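You operate a simulated robot arm through the tools that you are given. There is no shell and no other tool.

The job below is to be done with a simulated robot arm. You get a single attempt, and the scene is never put back.

TASK
Wipe up the oil spill and bin the rag.
Fine: use the white rag; it ends in the RAGS bin with the lid shut. Where these are worked on the way, their far stop is far enough and under half their travel is too little: lid of the red rag bin. What is to be rubbed or washed off counts as gone when no trace of it is left.

It is judged by the outcome, as a careful person would: the job done as asked, and still so three seconds after it is handed in. It fails if anything else is knocked over, pushed out of place, dropped, spilled or broken. A push-on lid holds only when it is set on centred and level and pressed home; a screw cap is set on level and turned clockwise until tight.

THE ROBOT
A 6-joint arm with a two-finger parallel gripper, fixed in place. Base frame: the origin is on the floor under the middle of its stand, x ahead of it, y to its left, z up; the work surface is at about z = 86. Lengths are in cm, angles in degrees, forces in N, time in s.
With the tool pointing down near the work surface it reaches from about 36 to 76 cm from the base axis. Its first joint turns from -66.0 to 66.0 degrees. Payload 2.45 kg.
Tool frame: the origin (TCP) lies between the finger pads and is the grasp point; the fingertips stand 2.4 cm ahead of it; z points along the fingers, y is the line along which they close. Largest opening 6.8 cm; finger width 1.7, thickness 1; the body of the gripper, 4 by 7 cm, starts 4.1 cm behind the TCP.
Orientation is that of the tool frame in the base frame, as [roll, pitch, yaw] about the fixed x, y, z axes, in that order (R = Rz(yaw) Ry(pitch) Rx(roll)). With the fingers straight down and closing along the base's y, the tool's x points along the base's -x, its y along +y and its z along -z.

THE INTERFACE
- The arm moves only by the tool apply_moves. Its argument "rows" is a list of rows, each a list of 6 numbers: the shift along the tool's x, y, z in units of 50 mm (1.0 is 50 mm), then the turn, a rotation vector about the tool's x, y, z in units of 4 degrees (1.0 is 4 degrees). In form: [[dx, dy, dz, rx, ry, rz], ...]. A call has 1 to 20 rows; each row shifts and turns the commanded pose from where the row before left it, along the tool's axes as they then stand. "hand" is the opening, from 0 (shut) to 1 (fully open), set as the call begins (left out, the last holds). A call with a number of a shift or a turn outside -1 to 1 is refused whole. Each row takes 0.2 s and may step no farther than 5 cm and 8.6 degrees from the row before; otherwise, or with a gripper value out of range, the whole call is refused. A pose out of reach is approached as far as the arm can. The call stops where the force on the tool passes 70 N (or 10 N more than at its start, if that is more) or the arm is blocked; 0.2 s more then pass. Each finger travels about 10.8 cm/s and halts on what it meets, pressing with about 42 N; the grip force reading is that of the motor and also rises with nothing between the fingers. The clock runs only during rows and for 0.2 s after the last one: add rows that do not move to give the fingers time. The reply holds the time, the measured pose of the TCP, the force on the tool along the base axes, the opening and the grip force, in the units named above and with some noise, with the torque about the TCP (base axes, N m) and any sound that the robot's microphone picked up.
- Cameras (640 x 400 px; columns grow to the right, rows downward): "scene" is fixed at [17.42, 44.23, 143.73]; the picture's right is [-0.50, -0.87, 0.00], its down [-0.69, 0.40, -0.60] and it looks along [0.52, -0.30, -0.80] (base axes); focal length 214 px, centre (320, 200). "wrist" rides on the gripper at [8.4, 1.1, -7.5] in the tool frame; the picture's right is [-0.13, 0.99, 0.00], its down [-0.60, -0.08, -0.79] and it looks along [-0.79, -0.10, 0.61] (tool axes); focal length 251 px, centre (320, 200).
- grab_frame(camera): a new picture of that camera. It takes no simulated time.
- pixel_to_xyz(camera, pixels): for up to 12 pixels [column, row] of the newest picture of that camera ("zoom" is the newest enlarged one), the place [x, y, z] in the base frame of the surface seen there, good to about 0.2 cm. It takes no simulated time.
- zoom(camera, box): a new picture of the part [left, top, right, bottom] of that camera's present view, enlarged. It takes no simulated time.
- hand_in(): hands the job in; it is judged then, once.

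Unless the task says otherwise, let go and move clear before handing in.

The tools are called after "Emit:" by a JSON object that holds its "name" and its "arguments". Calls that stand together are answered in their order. apply_moves: Moves the arm, as the interface text tells. Its arguments: {"type":"object","properties":{"rows":{"type":"array","items":{"type":"array","items":{"type":"number"}}},"hand":{"type":"number"}},"required":["rows"]} The other tools are called the same way: grab_frame (camera) takes a picture; pixel_to_xyz (camera, pixels) gives the place of the surface under pixels of a picture; zoom (camera, box) takes an enlarged picture of a part of a camera's view; hand_in () hands the job in.

At the start:

```text
clock: 0.0
ee_pos: [33.3, 37.64, 127.4]
ee_rot: [179.9, 0.0, -180.0]
wrist_force: [0.2, 0.2, -0.7]
moment: [0.03, -0.01, 0.0]
opening: 6.79
grip_force: 0.0
```

scene: 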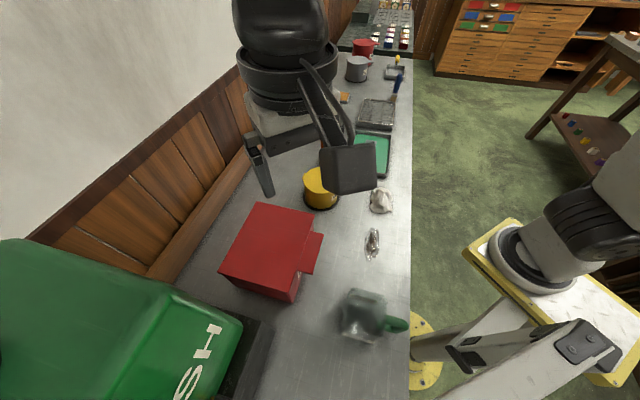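
wrist: 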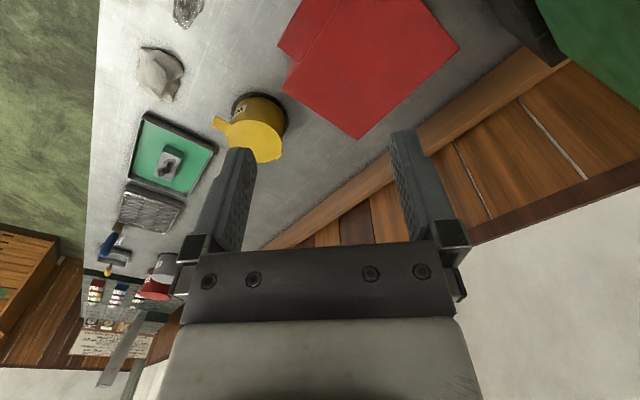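

The scene picture shows a red bin around (270,250), a crumpled white rag near (381,200), a shiny spill near (373,243), a yellow can at (320,188), and a glass mug at (365,313). I'll zoom in and measure these before moving.

Emit:
{"name": "zoom", "arguments": {"camera": "scene", "box": [200, 160, 440, 310]}}

Emit:
{"name": "zoom", "arguments": {"camera": "wrist", "box": [80, 0, 480, 250]}}

Emit:
{"name": "pixel_to_xyz", "arguments": {"camera": "scene", "pixels": [[381, 200], [373, 243], [256, 204], [312, 213], [222, 278], [293, 300], [320, 235], [313, 272], [320, 180], [365, 313], [395, 325], [270, 245]]}}

```text
2.67 times, centred on (320, 235) of scene
```

zoom: 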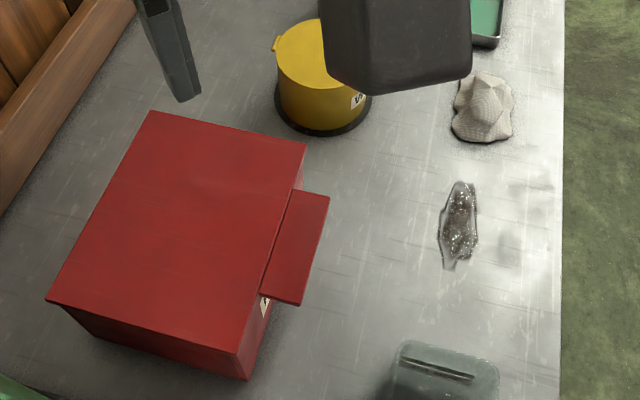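

```text
1.60 times, centred on (280, 125) of wrist
```

zoom: 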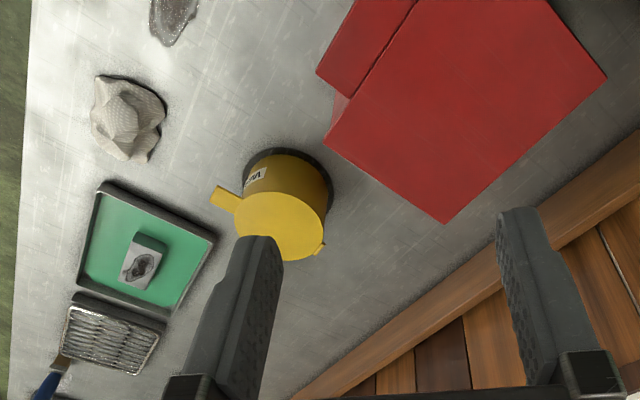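

```text
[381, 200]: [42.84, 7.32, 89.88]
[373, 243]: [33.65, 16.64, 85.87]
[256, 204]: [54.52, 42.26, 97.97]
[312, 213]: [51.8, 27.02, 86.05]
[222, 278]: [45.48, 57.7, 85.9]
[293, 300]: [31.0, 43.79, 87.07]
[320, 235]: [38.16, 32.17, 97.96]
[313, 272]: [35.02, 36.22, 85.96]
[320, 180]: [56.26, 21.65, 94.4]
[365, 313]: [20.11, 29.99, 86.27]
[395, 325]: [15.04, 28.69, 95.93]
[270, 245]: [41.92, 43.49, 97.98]
```

The lid top is at z≈98 with a lip jutting out toward the spill side, and the spill is near x=33.6, y=16.6, close to the reach limit. I'll zoom further on each item.

Emit:
{"name": "zoom", "arguments": {"camera": "scene", "box": [340, 180, 420, 280]}}

Emit:
{"name": "zoom", "arguments": {"camera": "scene", "box": [210, 195, 340, 310]}}

Emit:
{"name": "pixel_to_xyz", "arguments": {"camera": "scene", "pixels": [[372, 229], [377, 232], [366, 244], [377, 249], [369, 260], [373, 237], [371, 255], [379, 240], [408, 200], [408, 240], [408, 280], [372, 243]]}}

Emit:
{"name": "pixel_to_xyz", "arguments": {"camera": "scene", "pixels": [[258, 205], [311, 216], [221, 271], [288, 291], [311, 232], [322, 235], [299, 270], [311, 272], [313, 235], [300, 268], [309, 226], [296, 278]]}}

```text
4.00 times, centred on (380, 230) of scene
```

zoom: 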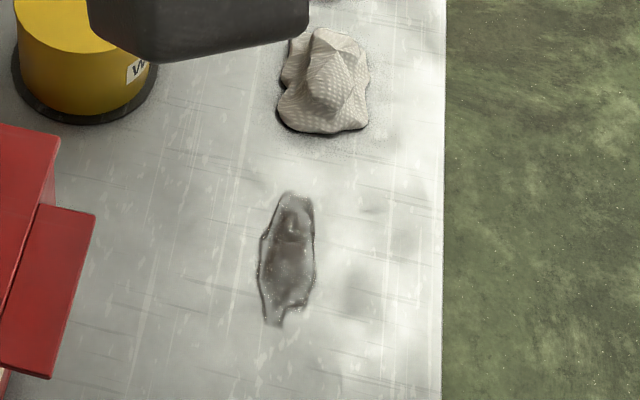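

```text
3.48 times, centred on (275, 252) of scene
```

zoom: 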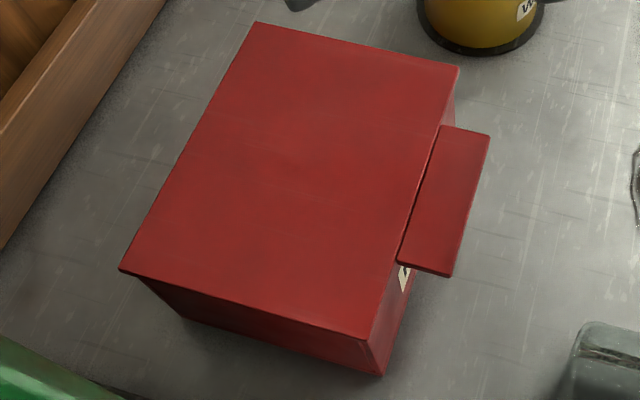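

```text
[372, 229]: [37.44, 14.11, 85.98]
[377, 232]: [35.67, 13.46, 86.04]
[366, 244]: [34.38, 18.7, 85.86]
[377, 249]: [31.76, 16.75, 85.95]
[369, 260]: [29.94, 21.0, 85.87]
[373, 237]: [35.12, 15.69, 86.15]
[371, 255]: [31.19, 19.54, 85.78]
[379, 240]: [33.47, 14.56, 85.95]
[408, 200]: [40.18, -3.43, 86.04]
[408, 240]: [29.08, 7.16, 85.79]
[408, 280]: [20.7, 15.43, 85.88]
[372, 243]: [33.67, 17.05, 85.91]
```

```text
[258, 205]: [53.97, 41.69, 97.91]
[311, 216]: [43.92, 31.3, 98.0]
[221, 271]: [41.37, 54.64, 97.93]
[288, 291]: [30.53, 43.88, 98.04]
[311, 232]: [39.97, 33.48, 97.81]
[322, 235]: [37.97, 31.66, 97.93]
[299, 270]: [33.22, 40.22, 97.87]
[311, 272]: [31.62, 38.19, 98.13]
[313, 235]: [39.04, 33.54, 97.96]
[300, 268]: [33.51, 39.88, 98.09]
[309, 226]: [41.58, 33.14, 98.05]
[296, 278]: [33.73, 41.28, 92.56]
```

The lid's front edge faces the robot at about 45° azimuth, with the lip 49–53 cm out and the hinge about 68 cm out. I'll yaw the tool by 45° up high so it lines up with the bin, then look at it from the front.

Emit:
{"name": "apply_moves", "arguments": {"rows": [[0, 0, 0, 0, 0, -1], [0, 0, 0, 0, 0, -1], [0, 0, 0, 0, 0, -1], [0, 0, 0, 0, 0, -1], [0, 0, 0, 0, 0, -1], [0, 0, 0, 0, 0, -1], [0, 0, 0, 0, 0, -1], [0, 0, 0, 0, 0, -1], [0, 0, 0, 0, 0, -1], [0, 0, 0, 0, 0, -1], [0, 0, 0, 0, 0, -1], [0, 0, 0, 0, 0, -0.25], [0.5, -0.28, 0, 0, 0, 0], [0.5, -0.28, 0, 0, 0, 0], [0, 0, 0, 0, 0, 0]]}}

```text
clock: 3.2
ee_pos: [31.59, 32.19, 127.21]
ee_rot: [180.0, 0.1, -135.0]
wrist_force: [0.6, 0.0, 0.2]
moment: [-0.01, -0.01, -0.03]
opening: 6.8
grip_force: 0.1
```

Emit:
{"name": "grab_frame", "arguments": {"camera": "wrist"}}

Emit:
{"name": "grab_frame", "arguments": {"camera": "scene"}}

```text
taken
```

wrist: 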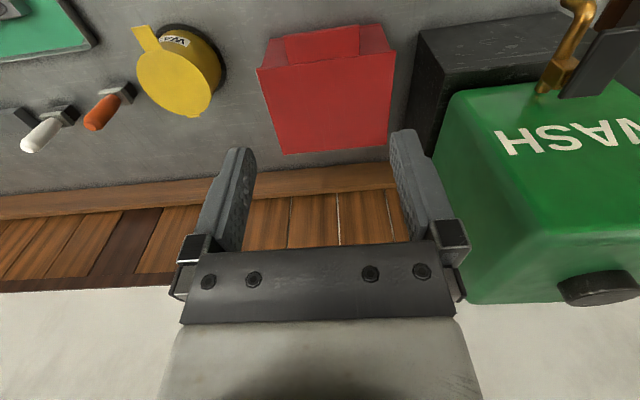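

```text
taken
```

scene: 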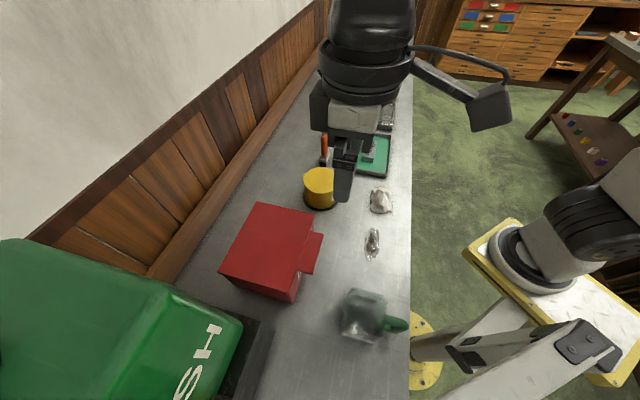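

The wrist view shows the red bin at (325,90) with its lip at the top, and the green washer to the right. I'll back off toward the robot and lower the tool to look at the bin's front, lip and label.

Emit:
{"name": "apply_moves", "arguments": {"rows": [[0.5, 0, 0.5, 0, 0, 0], [0.5, 0, 0.5, 0, 0, 0], [0, 0, 0.5, 0, 0, 0], [0, 0, 0.5, 0, 0, 0], [0, 0, 0.5, 0, 0, 0], [0, 0, 0.5, 0, 0, 0], [0, 0, 0, 0, 0, 0]]}}

Emit:
{"name": "grab_frame", "arguments": {"camera": "wrist"}}

Emit:
{"name": "grab_frame", "arguments": {"camera": "scene"}}

```text
clock: 4.8
ee_pos: [27.96, 28.55, 112.56]
ee_rot: [-179.9, -0.1, -134.9]
wrist_force: [0.6, -0.4, -0.3]
moment: [-0.01, -0.02, 0.02]
opening: 6.81
grip_force: 0.1
```

```text
taken
```

wrist: 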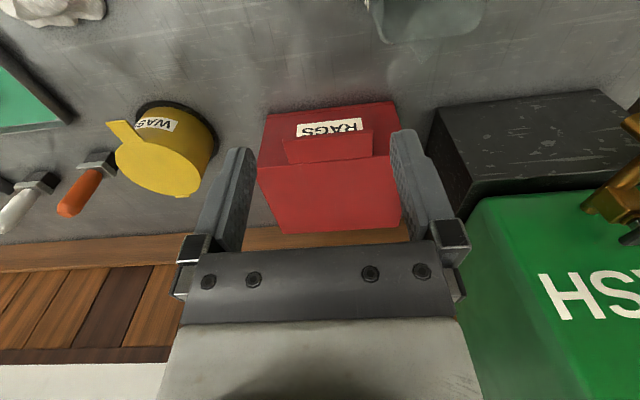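

```text
taken
```

scene: 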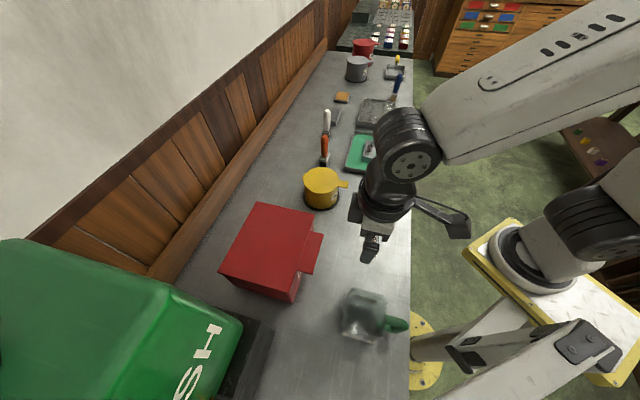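

The RAGS label shows on the front of the red bin at (330,128), with the lip below it in the picture. I'll zoom in to see the lip's thickness and what lies beneath it.

Emit:
{"name": "zoom", "arguments": {"camera": "wrist", "box": [240, 90, 420, 240]}}

Emit:
{"name": "pixel_to_xyz", "arguments": {"camera": "wrist", "pixels": [[283, 139], [371, 131], [287, 164], [373, 154], [330, 128], [330, 145], [330, 158], [265, 112], [395, 102], [275, 232], [405, 224], [330, 200]]}}

```text
2.67 times, centred on (330, 165) of wrist
```

zoom: 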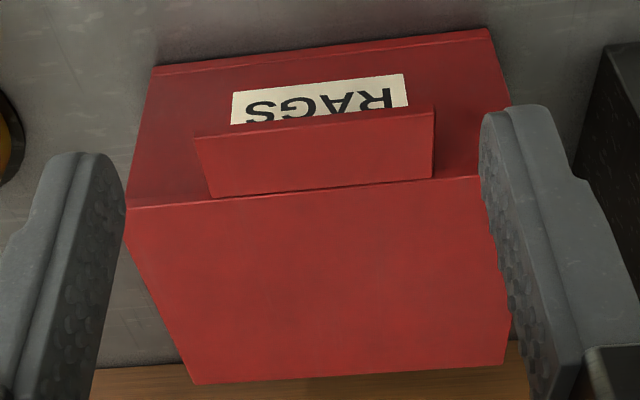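

```text
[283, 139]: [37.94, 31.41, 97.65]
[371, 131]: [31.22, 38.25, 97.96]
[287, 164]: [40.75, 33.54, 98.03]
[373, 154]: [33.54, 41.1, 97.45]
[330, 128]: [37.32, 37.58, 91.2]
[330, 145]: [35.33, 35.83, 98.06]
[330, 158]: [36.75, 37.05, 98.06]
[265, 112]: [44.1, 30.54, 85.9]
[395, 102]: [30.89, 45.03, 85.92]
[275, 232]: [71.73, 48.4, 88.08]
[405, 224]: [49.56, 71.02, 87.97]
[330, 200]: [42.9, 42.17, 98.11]
```

The lip is thin, about 0.5 cm at z≈98, and overhangs the front wall by about 3.5 cm. Before tilting the tool I'll check how far the mug near scene (365,313) reaches, so that the camera body stays clear of it.

Emit:
{"name": "zoom", "arguments": {"camera": "scene", "box": [320, 270, 430, 360]}}

Emit:
{"name": "pixel_to_xyz", "arguments": {"camera": "scene", "pixels": [[343, 310], [350, 291], [385, 297], [342, 332], [368, 340], [384, 332], [365, 300], [405, 323], [388, 319], [352, 335], [347, 300], [380, 294]]}}

Emit:
{"name": "pixel_to_xyz", "arguments": {"camera": "wrist", "pixels": [[372, 20], [388, 40], [425, 42], [470, 35], [480, 15], [425, 15], [370, 5], [450, 5], [437, 108], [480, 190], [610, 90], [640, 120]]}}

```text
4.44 times, centred on (375, 315) of scene
```

zoom: 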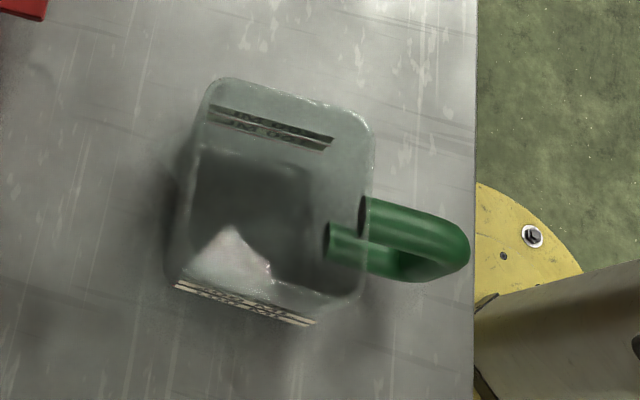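

```text
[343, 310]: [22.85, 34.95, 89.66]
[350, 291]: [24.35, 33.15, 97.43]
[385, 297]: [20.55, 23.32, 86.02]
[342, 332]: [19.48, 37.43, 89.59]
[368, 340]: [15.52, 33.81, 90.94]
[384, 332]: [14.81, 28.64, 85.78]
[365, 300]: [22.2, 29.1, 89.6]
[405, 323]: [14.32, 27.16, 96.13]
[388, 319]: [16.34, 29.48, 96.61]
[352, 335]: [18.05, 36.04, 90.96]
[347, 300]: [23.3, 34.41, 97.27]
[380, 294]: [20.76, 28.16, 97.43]
```

```text
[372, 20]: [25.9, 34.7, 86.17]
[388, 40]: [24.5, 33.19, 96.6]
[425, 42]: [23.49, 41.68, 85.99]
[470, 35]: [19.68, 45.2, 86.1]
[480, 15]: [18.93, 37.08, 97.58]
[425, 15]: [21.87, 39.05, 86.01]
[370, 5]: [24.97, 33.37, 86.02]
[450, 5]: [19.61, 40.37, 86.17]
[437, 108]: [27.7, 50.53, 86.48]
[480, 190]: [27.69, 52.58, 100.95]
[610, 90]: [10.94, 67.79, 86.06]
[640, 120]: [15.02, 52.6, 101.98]
```

The beaker's nearest corner is about 5 cm to the left of the bin's centreline, so I'll work the lip slightly to the right of centre. I'll shut the fingers and tilt the tool 60° toward the bin while still high.

Emit:
{"name": "apply_moves", "arguments": {"hand": 0, "rows": [[-0.5, -0.3, 0, 0, 0, 0], [-0.5, -0.28, 0, 0, 0, 0], [0, 0, 0, 0, -1, 0], [0, 0, 0, 0, -1, 0], [0, 0, 0, 0, -1, 0], [0, 0, 0, 0, -1, 0], [0, 0, 0, 0, -1, 0], [0, 0, 0, 0, -1, 0], [0, 0, 0, 0, -1, 0], [0, 0, 0, 0, -1, 0], [0, 0, 0, 0, -1, 0], [0, 0, 0, 0, -1, 0], [0, 0, 0, 0, -1, 0], [0, 0, 0, 0, -1, 0], [0, 0, 0, 0, -1, 0], [0, 0, 0, 0, -1, 0], [0, 0, 0, 0, -1, 0], [0, 0, 0, 0, 0, 0]]}}

Emit:
{"name": "grab_frame", "arguments": {"camera": "scene"}}

Emit:
{"name": "grab_frame", "arguments": {"camera": "wrist"}}

```text
clock: 8.6
ee_pos: [34.18, 29.47, 112.16]
ee_rot: [-177.1, 50.6, -134.5]
wrist_force: [-0.6, 0.5, -0.2]
moment: [0.02, -0.01, 0.02]
opening: 0.0
grip_force: 23.9
out of reach, approached as far as the arm can: row 14, 16
```

```text
taken
```

scene: 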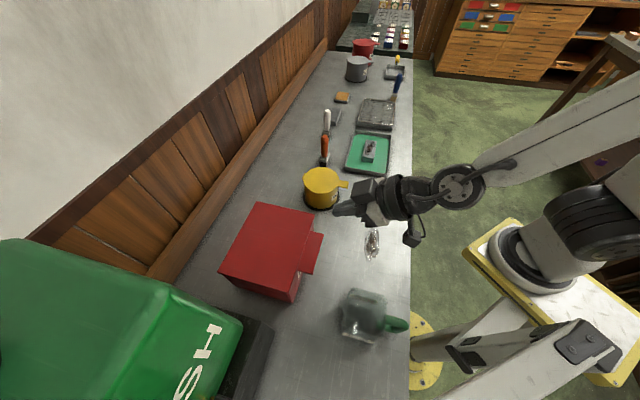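

```text
taken
```

wrist: 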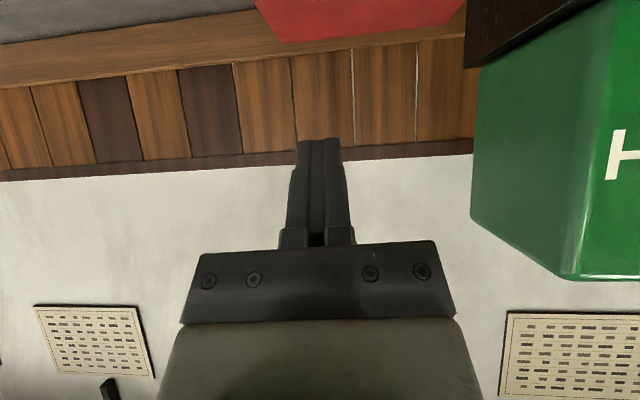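

The arm could only tilt to about 50° here: rows 14 and 16 were out of reach and the roll is slightly off. I'll ease back toward 45°, which still hooks the lip, and check the pose.

Emit:
{"name": "apply_moves", "arguments": {"rows": [[0, 0, 0, 0, 1, 0], [0, 0, 0, 0, 1, 0], [0, 0, 0, 0, 0, 0], [0, 0, 0, 0, 0, 0]]}}

```text
clock: 9.6
ee_pos: [34.36, 29.37, 112.35]
ee_rot: [-177.2, 44.6, -135.0]
wrist_force: [-0.3, 0.5, -0.2]
moment: [-0.02, 0.0, 0.0]
opening: 0.01
grip_force: 23.6
```

The tilt is now 44.6° at z=112. I'll correct the small roll, then lower the closed fingertips in front of and below the lip, to about s=43.5 and z=95.

Emit:
{"name": "apply_moves", "arguments": {"rows": [[0, 0.1, 0, -0.35, 0, 0], [0, 0.1, 0, -0.35, 0, 0], [0.334, 0, 0.279, 0, 0, 0], [0.334, 0, 0.279, 0, 0, 0], [0.334, 0, 0.279, 0, 0, 0], [0.334, 0, 0.279, 0, 0, 0], [0.334, 0, 0.279, 0, 0, 0], [0.334, 0, 0.279, 0, 0, 0], [0.334, 0, 0.279, 0, 0, 0], [0.334, 0, 0.279, 0, 0, 0], [0, 0, 0, 0, 0, 0]]}}

Emit:
{"name": "grab_frame", "arguments": {"camera": "scene"}}

Emit:
{"name": "grab_frame", "arguments": {"camera": "wrist"}}

```text
clock: 12.0
ee_pos: [32.27, 28.95, 99.49]
ee_rot: [-179.5, 42.5, -134.6]
wrist_force: [-0.9, -0.2, -0.4]
moment: [0.0, -0.01, 0.01]
opening: 0.0
grip_force: 23.9
out of reach, approached as far as the arm can: row 9, 10
```

```text
taken
```

scene: 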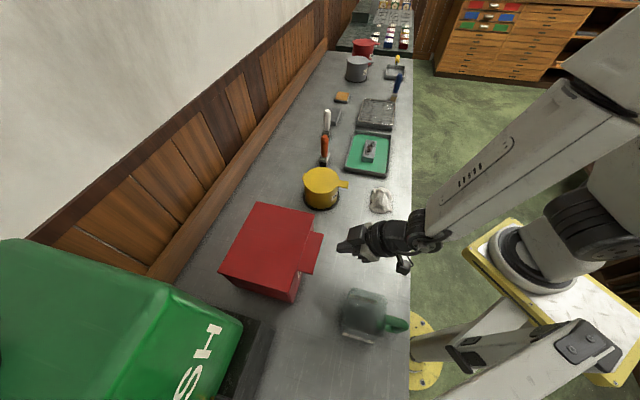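

```text
taken
```

wrist: 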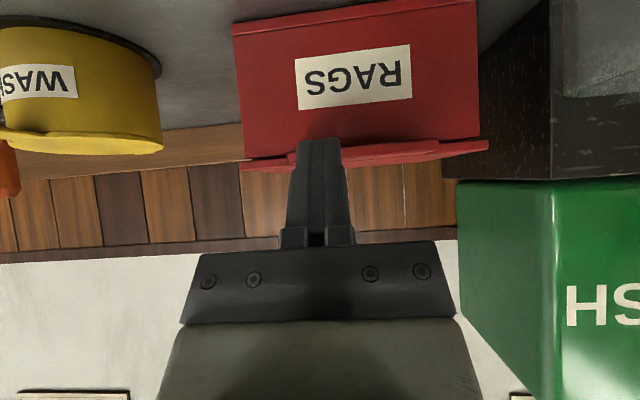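

The last rows were out of reach because this pose is too close to the base; the TCP stopped at s=43.3, z=99.5. Sliding along the tool's own axis, forward and down, passes below the lip with about 2 cm to spare, so I'll do that in small steps.

Emit:
{"name": "apply_moves", "arguments": {"rows": [[0, 0, 0.25, 0, -0.3, 0], [0, 0, 0.25, 0, -0.3, 0], [0, 0, 0.25, 0, 0, 0], [0, 0, 0.25, 0, 0, 0], [0, 0, 0.2, 0, 0, 0], [0, 0, 0.2, 0, 0, 0], [0, 0, 0, 0, 0, 0]]}}

Emit:
{"name": "grab_frame", "arguments": {"camera": "wrist"}}

Emit:
{"name": "grab_frame", "arguments": {"camera": "scene"}}

```text
clock: 13.6
ee_pos: [34.92, 34.6, 96.65]
ee_rot: [-179.6, 45.1, -134.6]
wrist_force: [-0.2, 0.8, 0.3]
moment: [0.02, 0.02, 0.04]
opening: 0.0
grip_force: 23.4
out of reach, approached as far as the arm can: row 1, 2, 3, 4, 6
```

```text
taken
```

wrist: 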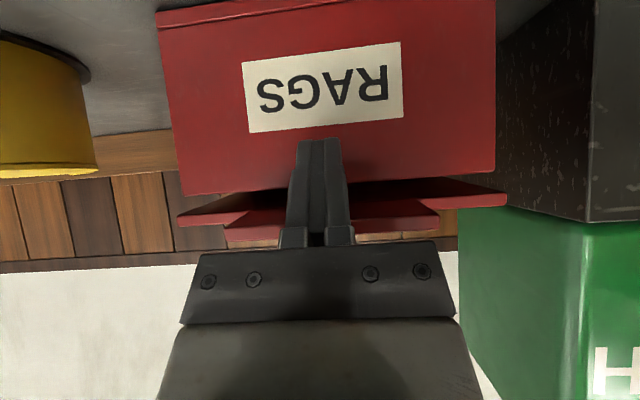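

```text
taken
```

scene: 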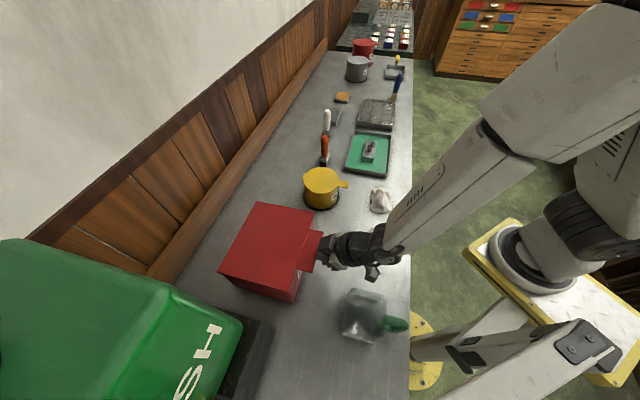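

The fingertip is under the lip and the wrist view shows the lid already cracked open at (330,190). I'll lift along the arc about the hinge to roughly 45° and then check.

Emit:
{"name": "apply_moves", "arguments": {"rows": [[-0.245, 0, -0.231, 0, 0, 0], [-0.245, 0, -0.231, 0, 0, 0], [-0.245, 0, -0.231, 0, 0, 0], [-0.302, 0, -0.123, 0, 0, 0], [-0.302, 0, -0.123, 0, 0, 0], [-0.302, 0, -0.123, 0, 0, 0], [-0.321, 0, -0.047, 0, 0, 0], [-0.321, 0, -0.047, 0, 0, 0], [-0.321, 0, -0.047, 0, 0, 0], [0, 0, 0, 0, 0, 0]]}}

Emit:
{"name": "grab_frame", "arguments": {"camera": "wrist"}}

Emit:
{"name": "grab_frame", "arguments": {"camera": "scene"}}

```text
clock: 15.8
ee_pos: [38.49, 37.98, 110.13]
ee_rot: [179.6, 45.0, -135.0]
wrist_force: [0.6, -0.3, 0.1]
moment: [0.0, 0.03, -0.01]
opening: 0.0
grip_force: 23.2
```

```text
taken
```

wrist: 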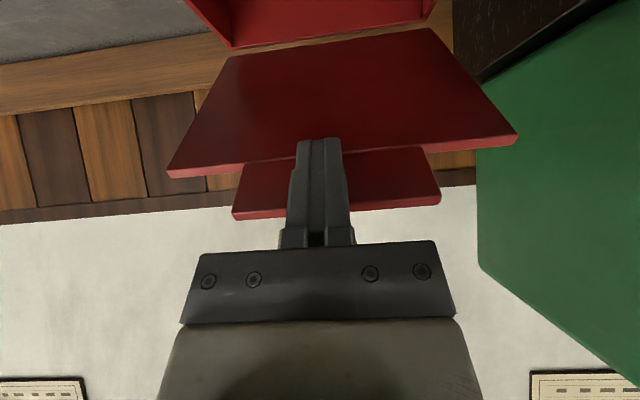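

```text
taken
```

scene: 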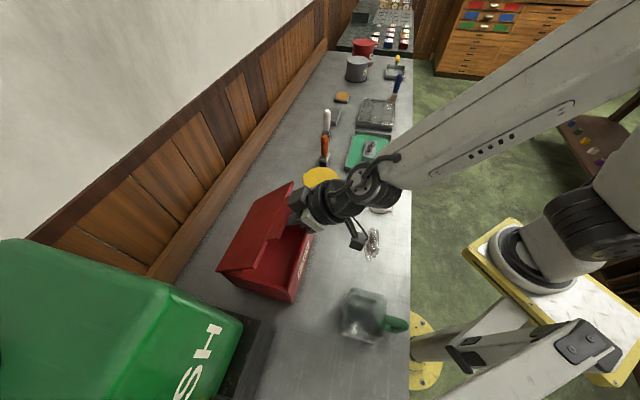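

The lid is about 45° open and follows the finger smoothly. I'll carry on along the arc to about 90°.

Emit:
{"name": "apply_moves", "arguments": {"rows": [[-0.276, 0, 0.043, 0, 0, 0], [-0.276, 0, 0.043, 0, 0, 0], [-0.276, 0, 0.043, 0, 0, 0], [-0.262, 0, 0.101, 0, 0, 0], [-0.262, 0, 0.101, 0, 0, 0], [-0.262, 0, 0.101, 0, 0, 0], [-0.222, 0, 0.174, 0, 0, 0], [-0.222, 0, 0.174, 0, 0, 0], [-0.222, 0, 0.174, 0, 0, 0], [0, 0, 0, 0, 0, 0]]}}

Emit:
{"name": "grab_frame", "arguments": {"camera": "wrist"}}

Emit:
{"name": "grab_frame", "arguments": {"camera": "scene"}}

```text
clock: 18.0
ee_pos: [46.51, 46.27, 114.91]
ee_rot: [179.7, 45.1, -135.0]
wrist_force: [0.6, 0.3, -0.5]
moment: [-0.02, -0.01, 0.0]
opening: 0.0
grip_force: 23.0
```

```text
taken
```

wrist: 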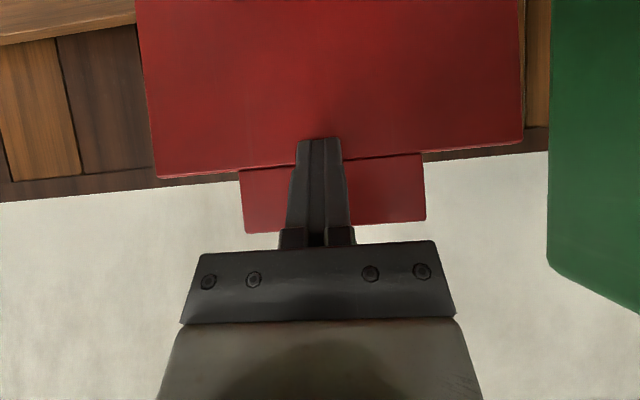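

```text
taken
```

scene: 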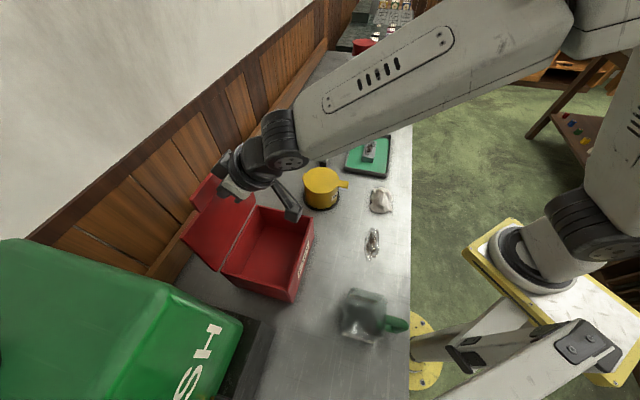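

The lid is near vertical. I'll keep pushing gently toward its far stop, watching the force.

Emit:
{"name": "apply_moves", "arguments": {"rows": [[-0.118, 0, 0.146, 0, 0, 0], [-0.118, 0, 0.146, 0, 0, 0], [-0.118, 0, 0.146, 0, 0, 0], [0, 0, 0, 0, 0, 0]]}}

Emit:
{"name": "grab_frame", "arguments": {"camera": "wrist"}}

Emit:
{"name": "grab_frame", "arguments": {"camera": "scene"}}

```text
clock: 19.0
ee_pos: [48.44, 48.17, 114.6]
ee_rot: [179.7, 45.1, -135.0]
wrist_force: [0.1, 0.8, -0.4]
moment: [-0.01, 0.0, -0.03]
opening: 0.0
grip_force: 23.8
```

```text
taken
```

wrist: 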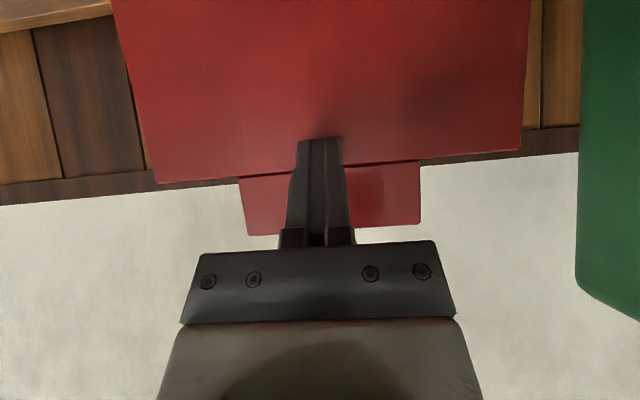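

```text
taken
```

scene: 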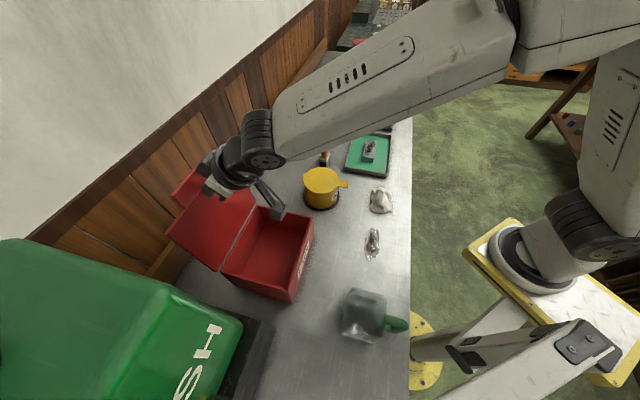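

The lid still moves with no resistance. I'll measure its angle from points on its face before deciding whether to push on.

Emit:
{"name": "pixel_to_xyz", "arguments": {"camera": "wrist", "pixels": [[200, 20], [200, 100], [200, 170], [450, 20], [450, 90], [450, 150], [265, 220], [400, 215]]}}

```text
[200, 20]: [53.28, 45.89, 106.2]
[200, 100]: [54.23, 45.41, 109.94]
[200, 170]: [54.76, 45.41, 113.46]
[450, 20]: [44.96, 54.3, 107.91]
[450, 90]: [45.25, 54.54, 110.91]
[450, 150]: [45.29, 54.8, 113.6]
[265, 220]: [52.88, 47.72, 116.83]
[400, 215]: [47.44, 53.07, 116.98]
```

The face leans about 5–6° past vertical (s goes from 70.1 at z=106 to 71.1 at z=117). I'll push further in small steps and read the force after each one.

Emit:
{"name": "apply_moves", "arguments": {"rows": [[-0.085, 0, 0.113, 0, 0, 0], [-0.085, 0, 0.113, 0, 0, 0], [0, 0, 0, 0, 0, 0]]}}

Emit:
{"name": "grab_frame", "arguments": {"camera": "wrist"}}

Emit:
{"name": "pixel_to_xyz", "arguments": {"camera": "wrist", "pixels": [[200, 20], [200, 170], [450, 20], [450, 140], [265, 220], [400, 215]]}}

```text
clock: 19.8
ee_pos: [49.12, 49.04, 114.38]
ee_rot: [179.7, 45.0, -135.0]
wrist_force: [-8.6, -7.3, 2.9]
moment: [0.07, 0.13, -0.01]
opening: 0.03
grip_force: 23.7
```

```text
taken
```

wrist: 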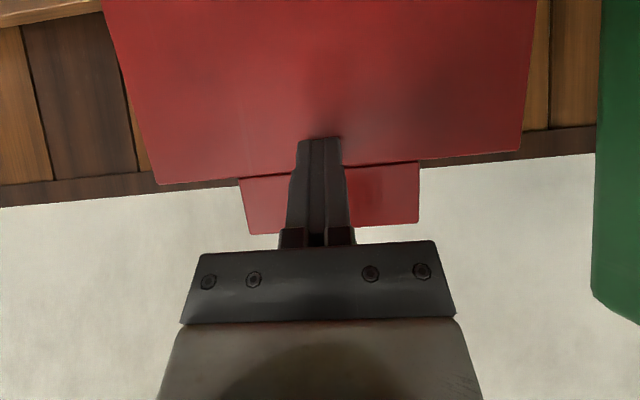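

```text
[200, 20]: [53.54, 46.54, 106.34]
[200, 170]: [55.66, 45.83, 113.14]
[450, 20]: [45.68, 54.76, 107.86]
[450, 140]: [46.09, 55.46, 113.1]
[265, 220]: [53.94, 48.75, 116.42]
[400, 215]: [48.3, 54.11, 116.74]
```

There's now about 11 N of pushback with the lid about 100° open, so this is the far stop. I'll back off along the tool axis and see whether the lid stays.

Emit:
{"name": "apply_moves", "arguments": {"rows": [[0, 0, -0.1, 0, 0, 0], [0, 0, -0.2, 0, 0, 0], [0, 0, -0.4, 0, 0, 0], [0, 0, -0.6, 0, 0, 0], [0, 0, -0.6, 0, 0, 0], [0, 0, 0, 0, 0, 0]]}}

Emit:
{"name": "grab_frame", "arguments": {"camera": "wrist"}}

Emit:
{"name": "grab_frame", "arguments": {"camera": "scene"}}

```text
clock: 21.2
ee_pos: [44.73, 44.54, 121.04]
ee_rot: [179.7, 45.1, -135.0]
wrist_force: [0.8, 0.9, 1.1]
moment: [0.0, -0.02, 0.01]
opening: 0.0
grip_force: 23.5
```

```text
taken
```

wrist: 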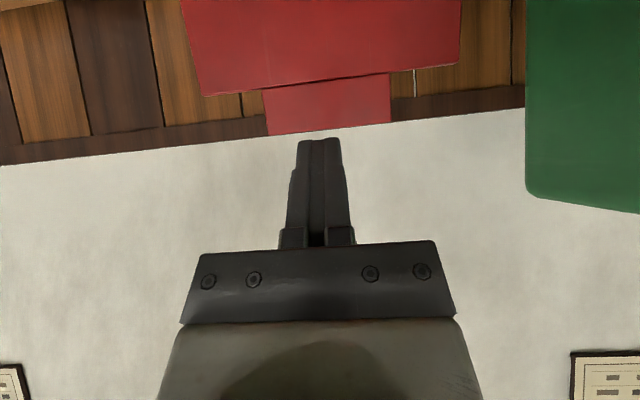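

```text
taken
```

scene: 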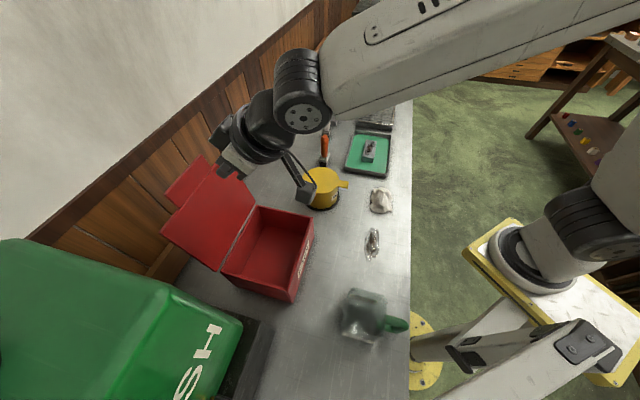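

The lid stays open on its own and the bin hasn't shifted. Next I'll retreat, bring the tool back to vertical, and head toward the rag, which is at about x=42.8, y=7.3.

Emit:
{"name": "apply_moves", "arguments": {"rows": [[0.28, 0, -0.566, 0, 0, 0], [0.28, 0, -0.566, 0, 0, 0], [0.28, 0, -0.566, 0, 0, 0], [0.28, 0, -0.566, 0, 0, 0], [0.28, 0, -0.566, 0, 0, 0], [0.28, 0, -0.566, 0, 0, 0], [0, 0, 0, 0, 1, 0], [0, 0, 0, 0, 1, 0], [0, 0, 0, 0, 1, 0], [0, 0, 0, 0, 1, 0], [0, 0, 0, 0, 1, 0], [0, 0, 0, 0, 1, 0], [0, 0, 0, 0, 1, 0], [0, 0, 0, 0, 1, 0], [0, 0, 0, 0, 1, 0], [0, 0, 0, 0, 1, 0], [0, 0, 0, 0, 1, 0], [0, 0, 0, 0, 0.25, 0], [0, 0, 0, 0, 0, 0]]}}

```text
clock: 25.2
ee_pos: [32.37, 32.29, 126.95]
ee_rot: [179.8, -0.1, -134.8]
wrist_force: [-0.2, 0.8, -0.1]
moment: [0.0, 0.03, 0.0]
opening: 0.0
grip_force: 23.5
out of reach, approached as far as the arm can: row 6
```

The tool is vertical at z=127. I'll move over toward the rag, staying on the robot side of it so the wrist camera can see it, and open the fingers.

Emit:
{"name": "apply_moves", "arguments": {"hand": 1, "rows": [[0.35, -0.625, 0.4, 0, 0, 0], [0.35, -0.625, 0.4, 0, 0, 0], [0.35, -0.625, 0.4, 0, 0, 0], [0.35, -0.625, 0.4, 0, 0, 0], [0.35, -0.625, 0.4, 0, 0, 0], [0.35, -0.625, 0.4, 0, 0, 0], [0.35, -0.625, 0.4, 0, 0, 0], [0.35, -0.625, 0.4, 0, 0, 0], [0, 0, 0, 0, 0, 0]]}}

Emit:
{"name": "grab_frame", "arguments": {"camera": "wrist"}}

Emit:
{"name": "grab_frame", "arguments": {"camera": "scene"}}

```text
clock: 27.2
ee_pos: [40.27, 4.87, 110.88]
ee_rot: [179.7, 0.0, -134.9]
wrist_force: [0.1, -0.2, -0.3]
moment: [0.0, 0.01, 0.01]
opening: 6.8
grip_force: 0.0
```

```text
taken
```

wrist: 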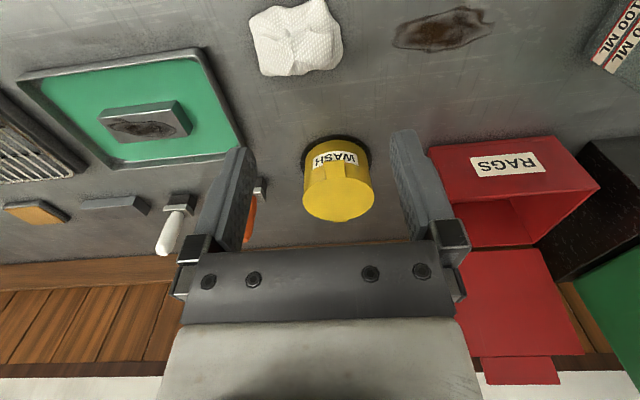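

```text
taken
```

scene: 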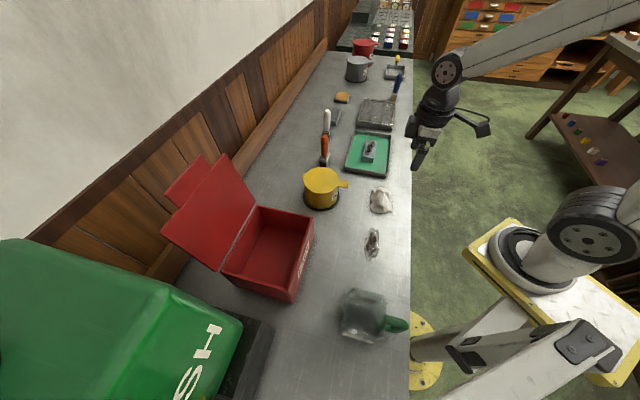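

The rag is clear at wrist (297,38) and the brown oil at (442,28). I'll zoom in on both and measure the rag's outline and peak, and the spill's edges.

Emit:
{"name": "zoom", "arguments": {"camera": "wrist", "box": [230, 0, 510, 90]}}

Emit:
{"name": "pixel_to_xyz", "arguments": {"camera": "wrist", "pixels": [[249, 20], [263, 75], [300, 74], [336, 66], [342, 40], [325, 2], [285, 6], [295, 30], [300, 45], [290, 38], [310, 25], [280, 20]]}}

Emit:
{"name": "pixel_to_xyz", "arguments": {"camera": "wrist", "pixels": [[392, 42], [397, 28], [420, 19], [460, 8], [485, 10], [494, 22], [475, 35], [450, 47], [420, 51], [442, 28]]}}

```text
2.29 times, centred on (370, 45) of wrist
```

zoom: 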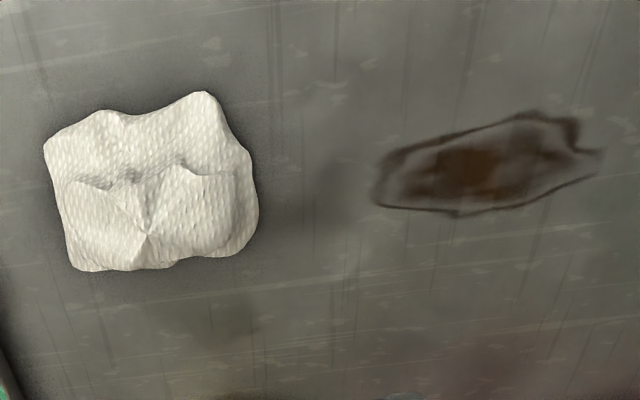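

```text
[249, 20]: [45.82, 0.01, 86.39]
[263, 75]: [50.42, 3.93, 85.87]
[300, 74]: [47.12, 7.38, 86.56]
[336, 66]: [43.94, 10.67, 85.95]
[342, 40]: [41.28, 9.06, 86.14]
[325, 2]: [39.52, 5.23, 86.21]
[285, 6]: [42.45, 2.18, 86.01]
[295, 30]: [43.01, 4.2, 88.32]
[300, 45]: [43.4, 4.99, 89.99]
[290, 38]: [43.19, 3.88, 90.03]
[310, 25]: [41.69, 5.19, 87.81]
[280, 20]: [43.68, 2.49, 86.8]
```

```text
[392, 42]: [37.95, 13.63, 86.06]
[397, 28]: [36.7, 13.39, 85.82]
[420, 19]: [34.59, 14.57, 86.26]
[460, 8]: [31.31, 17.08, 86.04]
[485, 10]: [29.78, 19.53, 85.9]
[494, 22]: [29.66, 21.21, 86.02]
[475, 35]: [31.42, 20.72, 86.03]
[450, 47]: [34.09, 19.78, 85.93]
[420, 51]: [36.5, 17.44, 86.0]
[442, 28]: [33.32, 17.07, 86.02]
```

The rag's crest appears near zoom (150,235). I'll map heights over the rag to choose the grasp line.

Emit:
{"name": "pixel_to_xyz", "arguments": {"camera": "zoom", "pixels": [[150, 233], [120, 200], [185, 200], [100, 185], [220, 185], [150, 180], [130, 260], [220, 240], [90, 230], [180, 165], [140, 150], [200, 110]]}}

Emit:
{"name": "pixel_to_xyz", "arguments": {"camera": "zoom", "pixels": [[50, 150], [75, 265], [170, 262], [250, 220], [245, 165], [95, 115], [150, 200], [170, 220], [130, 220], [150, 250], [190, 180], [110, 210]]}}

```text
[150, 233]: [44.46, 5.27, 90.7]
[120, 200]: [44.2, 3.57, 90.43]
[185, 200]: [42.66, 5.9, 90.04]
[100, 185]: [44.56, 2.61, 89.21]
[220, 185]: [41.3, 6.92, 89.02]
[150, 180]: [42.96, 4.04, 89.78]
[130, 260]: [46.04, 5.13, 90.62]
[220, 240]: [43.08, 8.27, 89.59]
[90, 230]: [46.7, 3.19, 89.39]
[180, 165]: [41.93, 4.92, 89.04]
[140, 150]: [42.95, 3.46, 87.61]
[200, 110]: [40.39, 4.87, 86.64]
```

```text
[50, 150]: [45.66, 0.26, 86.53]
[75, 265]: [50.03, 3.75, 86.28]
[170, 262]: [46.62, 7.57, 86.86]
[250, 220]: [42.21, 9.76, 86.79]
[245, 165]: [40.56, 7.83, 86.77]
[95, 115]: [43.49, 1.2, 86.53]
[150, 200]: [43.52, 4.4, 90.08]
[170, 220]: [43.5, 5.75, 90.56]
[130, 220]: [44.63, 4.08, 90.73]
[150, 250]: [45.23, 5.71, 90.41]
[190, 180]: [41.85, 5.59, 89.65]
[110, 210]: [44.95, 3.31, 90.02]
```

The rag's mound peaks at (44.5, 5.0, 90.7). It is about 10 cm long sideways but only about 6.3 cm across front to back, so I'll turn the tool 90° to close across the narrow direction, with the camera on the side away from the beaker.

Emit:
{"name": "apply_moves", "arguments": {"rows": [[0, 0, 0, 0, 0, -1], [0, 0, 0, 0, 0, -1], [0, 0, 0, 0, 0, -1], [0, 0, 0, 0, 0, -1], [0, 0, 0, 0, 0, -1], [0, 0, 0, 0, 0, -1], [0, 0, 0, 0, 0, -1], [0, 0, 0, 0, 0, -1], [0, 0, 0, 0, 0, -1], [0, 0, 0, 0, 0, -1], [0, 0, 0, 0, 0, -1], [0, 0, 0, 0, 0, -1], [0, 0, 0, 0, 0, -1], [0, 0, 0, 0, 0, -1], [0, 0, 0, 0, 0, -1], [0, 0, 0, 0, 0, -1], [0, 0, 0, 0, 0, -1], [0, 0, 0, 0, 0, -1], [0, 0, 0, 0, 0, -1], [0, 0, 0, 0, 0, -1]]}}

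```text
clock: 31.4
ee_pos: [40.08, 4.81, 110.69]
ee_rot: [-179.9, 0.2, -54.8]
wrist_force: [0.7, -0.3, -0.1]
moment: [0.02, 0.03, -0.01]
opening: 6.78
grip_force: 0.1
```

The yaw reached -55° without trouble. I'll finish the turn, centre over the rag at (44.4, 5.4), and lower to z≈99 for a look before descending.

Emit:
{"name": "apply_moves", "arguments": {"rows": [[0, 0, 0, 0, 0, -1], [0, 0, 0, 0, 0, -1], [0, 0, 0, 0, 0, -0.45], [0.265, -0.34, 0.6, 0, 0, 0], [0.265, -0.34, 0.6, 0, 0, 0], [0, 0, 0.6, 0, 0, 0], [0, 0, 0.5, 0, 0, 0], [0, 0, 0, 0, 0, 0]]}}

Emit:
{"name": "grab_frame", "arguments": {"camera": "wrist"}}

Emit:
{"name": "grab_frame", "arguments": {"camera": "scene"}}

```text
clock: 33.2
ee_pos: [44.51, 5.52, 99.21]
ee_rot: [180.0, 0.1, -45.0]
wrist_force: [-0.3, 1.3, -0.6]
moment: [0.0, 0.01, 0.03]
opening: 6.8
grip_force: 0.1
```

```text
taken
```

wrist: 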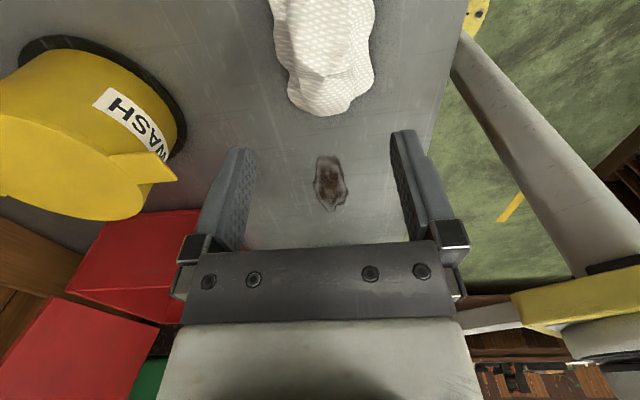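

```text
taken
```

scene: 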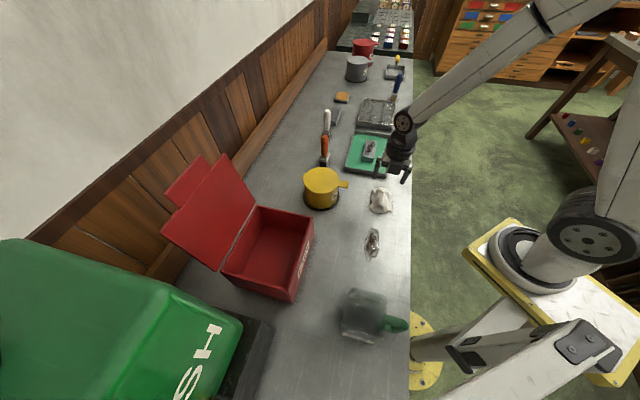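

The rag is centred between the fingers (columns 270–375, fingers at about 245 and 395). I'll descend to about z=93 and check again.

Emit:
{"name": "apply_moves", "arguments": {"rows": [[0, 0, 0.4, 0, 0, 0], [0, 0, 0.4, 0, 0, 0], [0, 0, 0.4, 0, 0, 0], [0, 0, 0, 0, 0, 0]]}}

Emit:
{"name": "grab_frame", "arguments": {"camera": "wrist"}}

Emit:
{"name": "zoom", "arguments": {"camera": "scene", "box": [330, 120, 430, 230]}}

```text
clock: 34.2
ee_pos: [44.37, 5.57, 93.19]
ee_rot: [180.0, 0.3, -45.0]
wrist_force: [0.1, 0.6, 0.5]
moment: [-0.03, -0.01, 0.02]
opening: 6.79
grip_force: 0.0
```

```text
taken
```

wrist: 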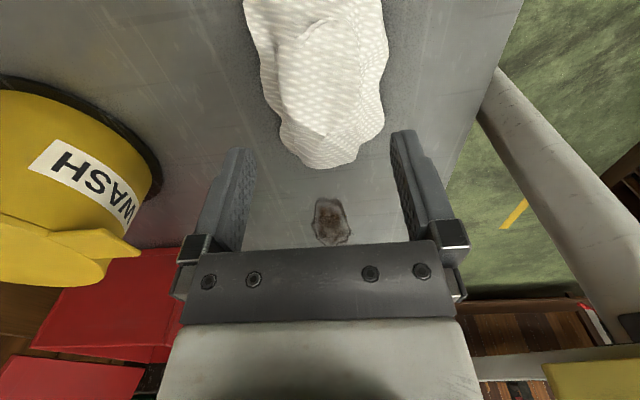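

```text
3.64 times, centred on (380, 175) of scene
```

zoom: 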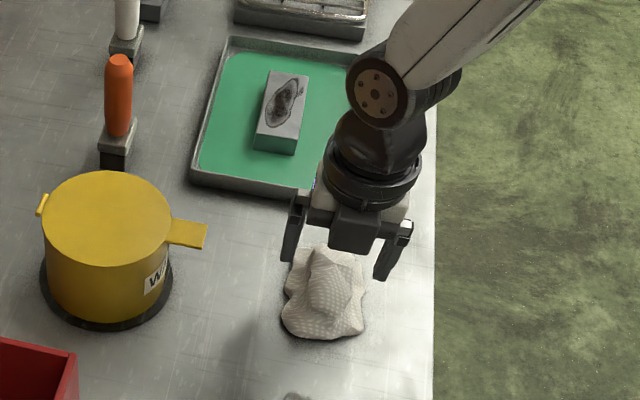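

The projection puts the fingertips straddling the rag's peak. I'll descend to z≈89.8, leaving the tips just above the bench, then close.

Emit:
{"name": "apply_moves", "arguments": {"rows": [[0, 0, 0.25, 0, 0, 0], [0, 0, 0.25, 0, 0, 0], [0, 0, 0.18, 0, 0, 0], [0, 0, 0, 0, 0, 0]]}}

Emit:
{"name": "grab_frame", "arguments": {"camera": "wrist"}}

```text
clock: 35.2
ee_pos: [44.73, 5.45, 89.93]
ee_rot: [-179.9, 0.3, -45.1]
wrist_force: [0.1, 1.0, 0.9]
moment: [0.02, -0.01, -0.01]
opening: 6.79
grip_force: 0.1
```

```text
taken
```

wrist: 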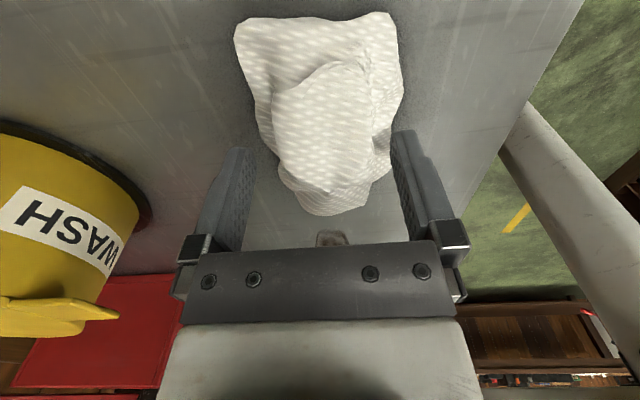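

The rag sits between the fingers with no contact force. Closing the gripper now.

Emit:
{"name": "apply_moves", "arguments": {"hand": 0, "rows": [[0, 0, 0, 0, 0, 0], [0, 0, 0, 0, 0, 0], [0, 0, 0, 0, 0, 0], [0, 0, 0, 0, 0, 0]]}}

Emit:
{"name": "grab_frame", "arguments": {"camera": "wrist"}}

Emit:
{"name": "grab_frame", "arguments": {"camera": "scene"}}

```text
clock: 36.2
ee_pos: [44.65, 5.47, 89.92]
ee_rot: [179.9, 0.2, -45.0]
wrist_force: [0.1, -0.9, 0.0]
moment: [0.01, 0.0, -0.02]
opening: 3.88
grip_force: 41.7
```

```text
taken
```

wrist: 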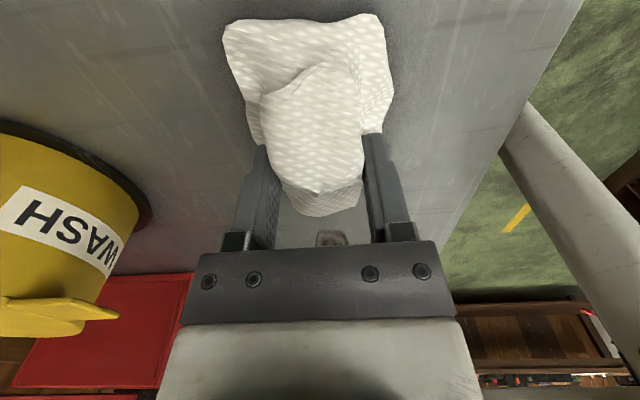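

```text
taken
```

scene: 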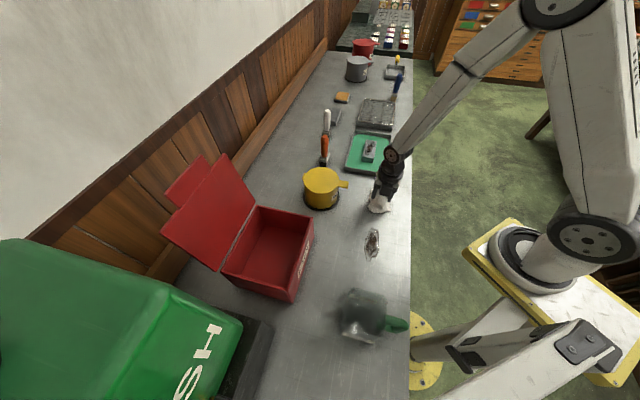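

The fingers hold the rag (opening 3.88, grip 42 N). I'll lift it 3 cm and check that it comes along.

Emit:
{"name": "apply_moves", "arguments": {"rows": [[0, 0, -0.2, 0, 0, 0], [0, 0, -0.2, 0, 0, 0], [0, 0, -0.2, 0, 0, 0], [0, 0, 0, 0, 0, 0]]}}

Emit:
{"name": "grab_frame", "arguments": {"camera": "wrist"}}

Emit:
{"name": "zoom", "arguments": {"camera": "scene", "box": [330, 150, 430, 260]}}

```text
clock: 37.2
ee_pos: [44.48, 5.31, 92.91]
ee_rot: [-180.0, 0.2, -45.0]
wrist_force: [0.8, -0.4, -0.2]
moment: [0.02, 0.0, -0.01]
opening: 3.88
grip_force: 41.9
```

```text
taken
```

wrist: 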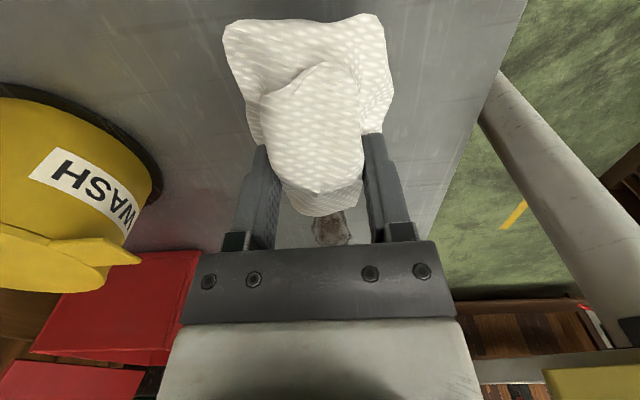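

```text
3.64 times, centred on (380, 205) of scene
```

zoom: 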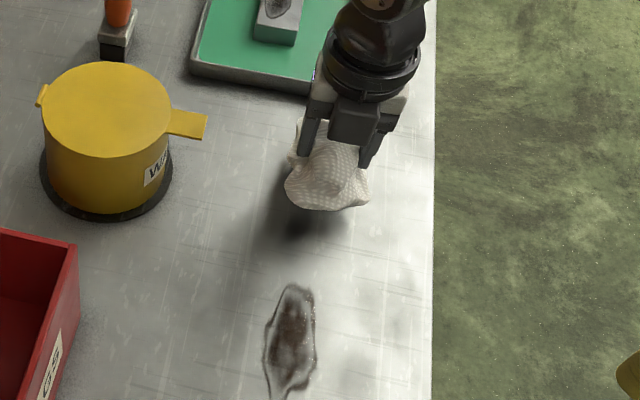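

The rag came up with the gripper. I'll measure its outline relative to the TCP to plan the strokes.

Emit:
{"name": "pixel_to_xyz", "arguments": {"camera": "wrist", "pixels": [[226, 30], [245, 90], [256, 140], [285, 200], [320, 213], [355, 195], [375, 130], [390, 90], [378, 20], [300, 25], [250, 25], [330, 180]]}}

```text
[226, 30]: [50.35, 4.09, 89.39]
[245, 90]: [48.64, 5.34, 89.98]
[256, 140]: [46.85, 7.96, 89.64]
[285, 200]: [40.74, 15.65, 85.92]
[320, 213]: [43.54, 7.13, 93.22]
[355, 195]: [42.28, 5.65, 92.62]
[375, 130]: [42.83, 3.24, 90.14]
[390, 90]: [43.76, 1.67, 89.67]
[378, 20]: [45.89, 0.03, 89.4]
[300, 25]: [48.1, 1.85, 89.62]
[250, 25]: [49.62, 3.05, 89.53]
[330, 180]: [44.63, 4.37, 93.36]
```

The rag spans about 6 cm front to back and 10 cm sideways around the TCP, enough to cover the 4 cm wide spill (m from -17 to -6). I'll carry it to the near end of the spill and lower it almost to the bench.

Emit:
{"name": "apply_moves", "arguments": {"rows": [[-0.51, -0.05, 0, 0, 0, 0], [-0.51, -0.05, 0, 0, 0, 0], [-0.51, -0.05, 0, 0, 0, 0], [-0.51, -0.05, 0, 0, 0, 0], [0, 0, 0.26, 0, 0, 0], [0, 0, 0.26, 0, 0, 0], [0, 0, 0, 0, 0, 0]]}}

```text
clock: 38.8
ee_pos: [38.01, 13.65, 90.49]
ee_rot: [-179.9, 0.2, -45.0]
wrist_force: [0.3, -0.5, -0.2]
moment: [-0.02, 0.0, 0.04]
opening: 3.88
grip_force: 42.6
```

The TCP is at z=90.5 with no contact yet. I'll press down gently until I feel the bench.

Emit:
{"name": "apply_moves", "arguments": {"rows": [[0, 0, 0.07, 0, 0, 0], [0, 0, 0.06, 0, 0, 0], [0, 0, 0, 0, 0, 0]]}}

```text
clock: 39.6
ee_pos: [37.93, 13.46, 89.78]
ee_rot: [-179.8, 0.1, -44.9]
wrist_force: [-5.7, -1.0, 43.9]
moment: [-0.12, 0.54, 0.02]
opening: 3.88
grip_force: 42.0
```

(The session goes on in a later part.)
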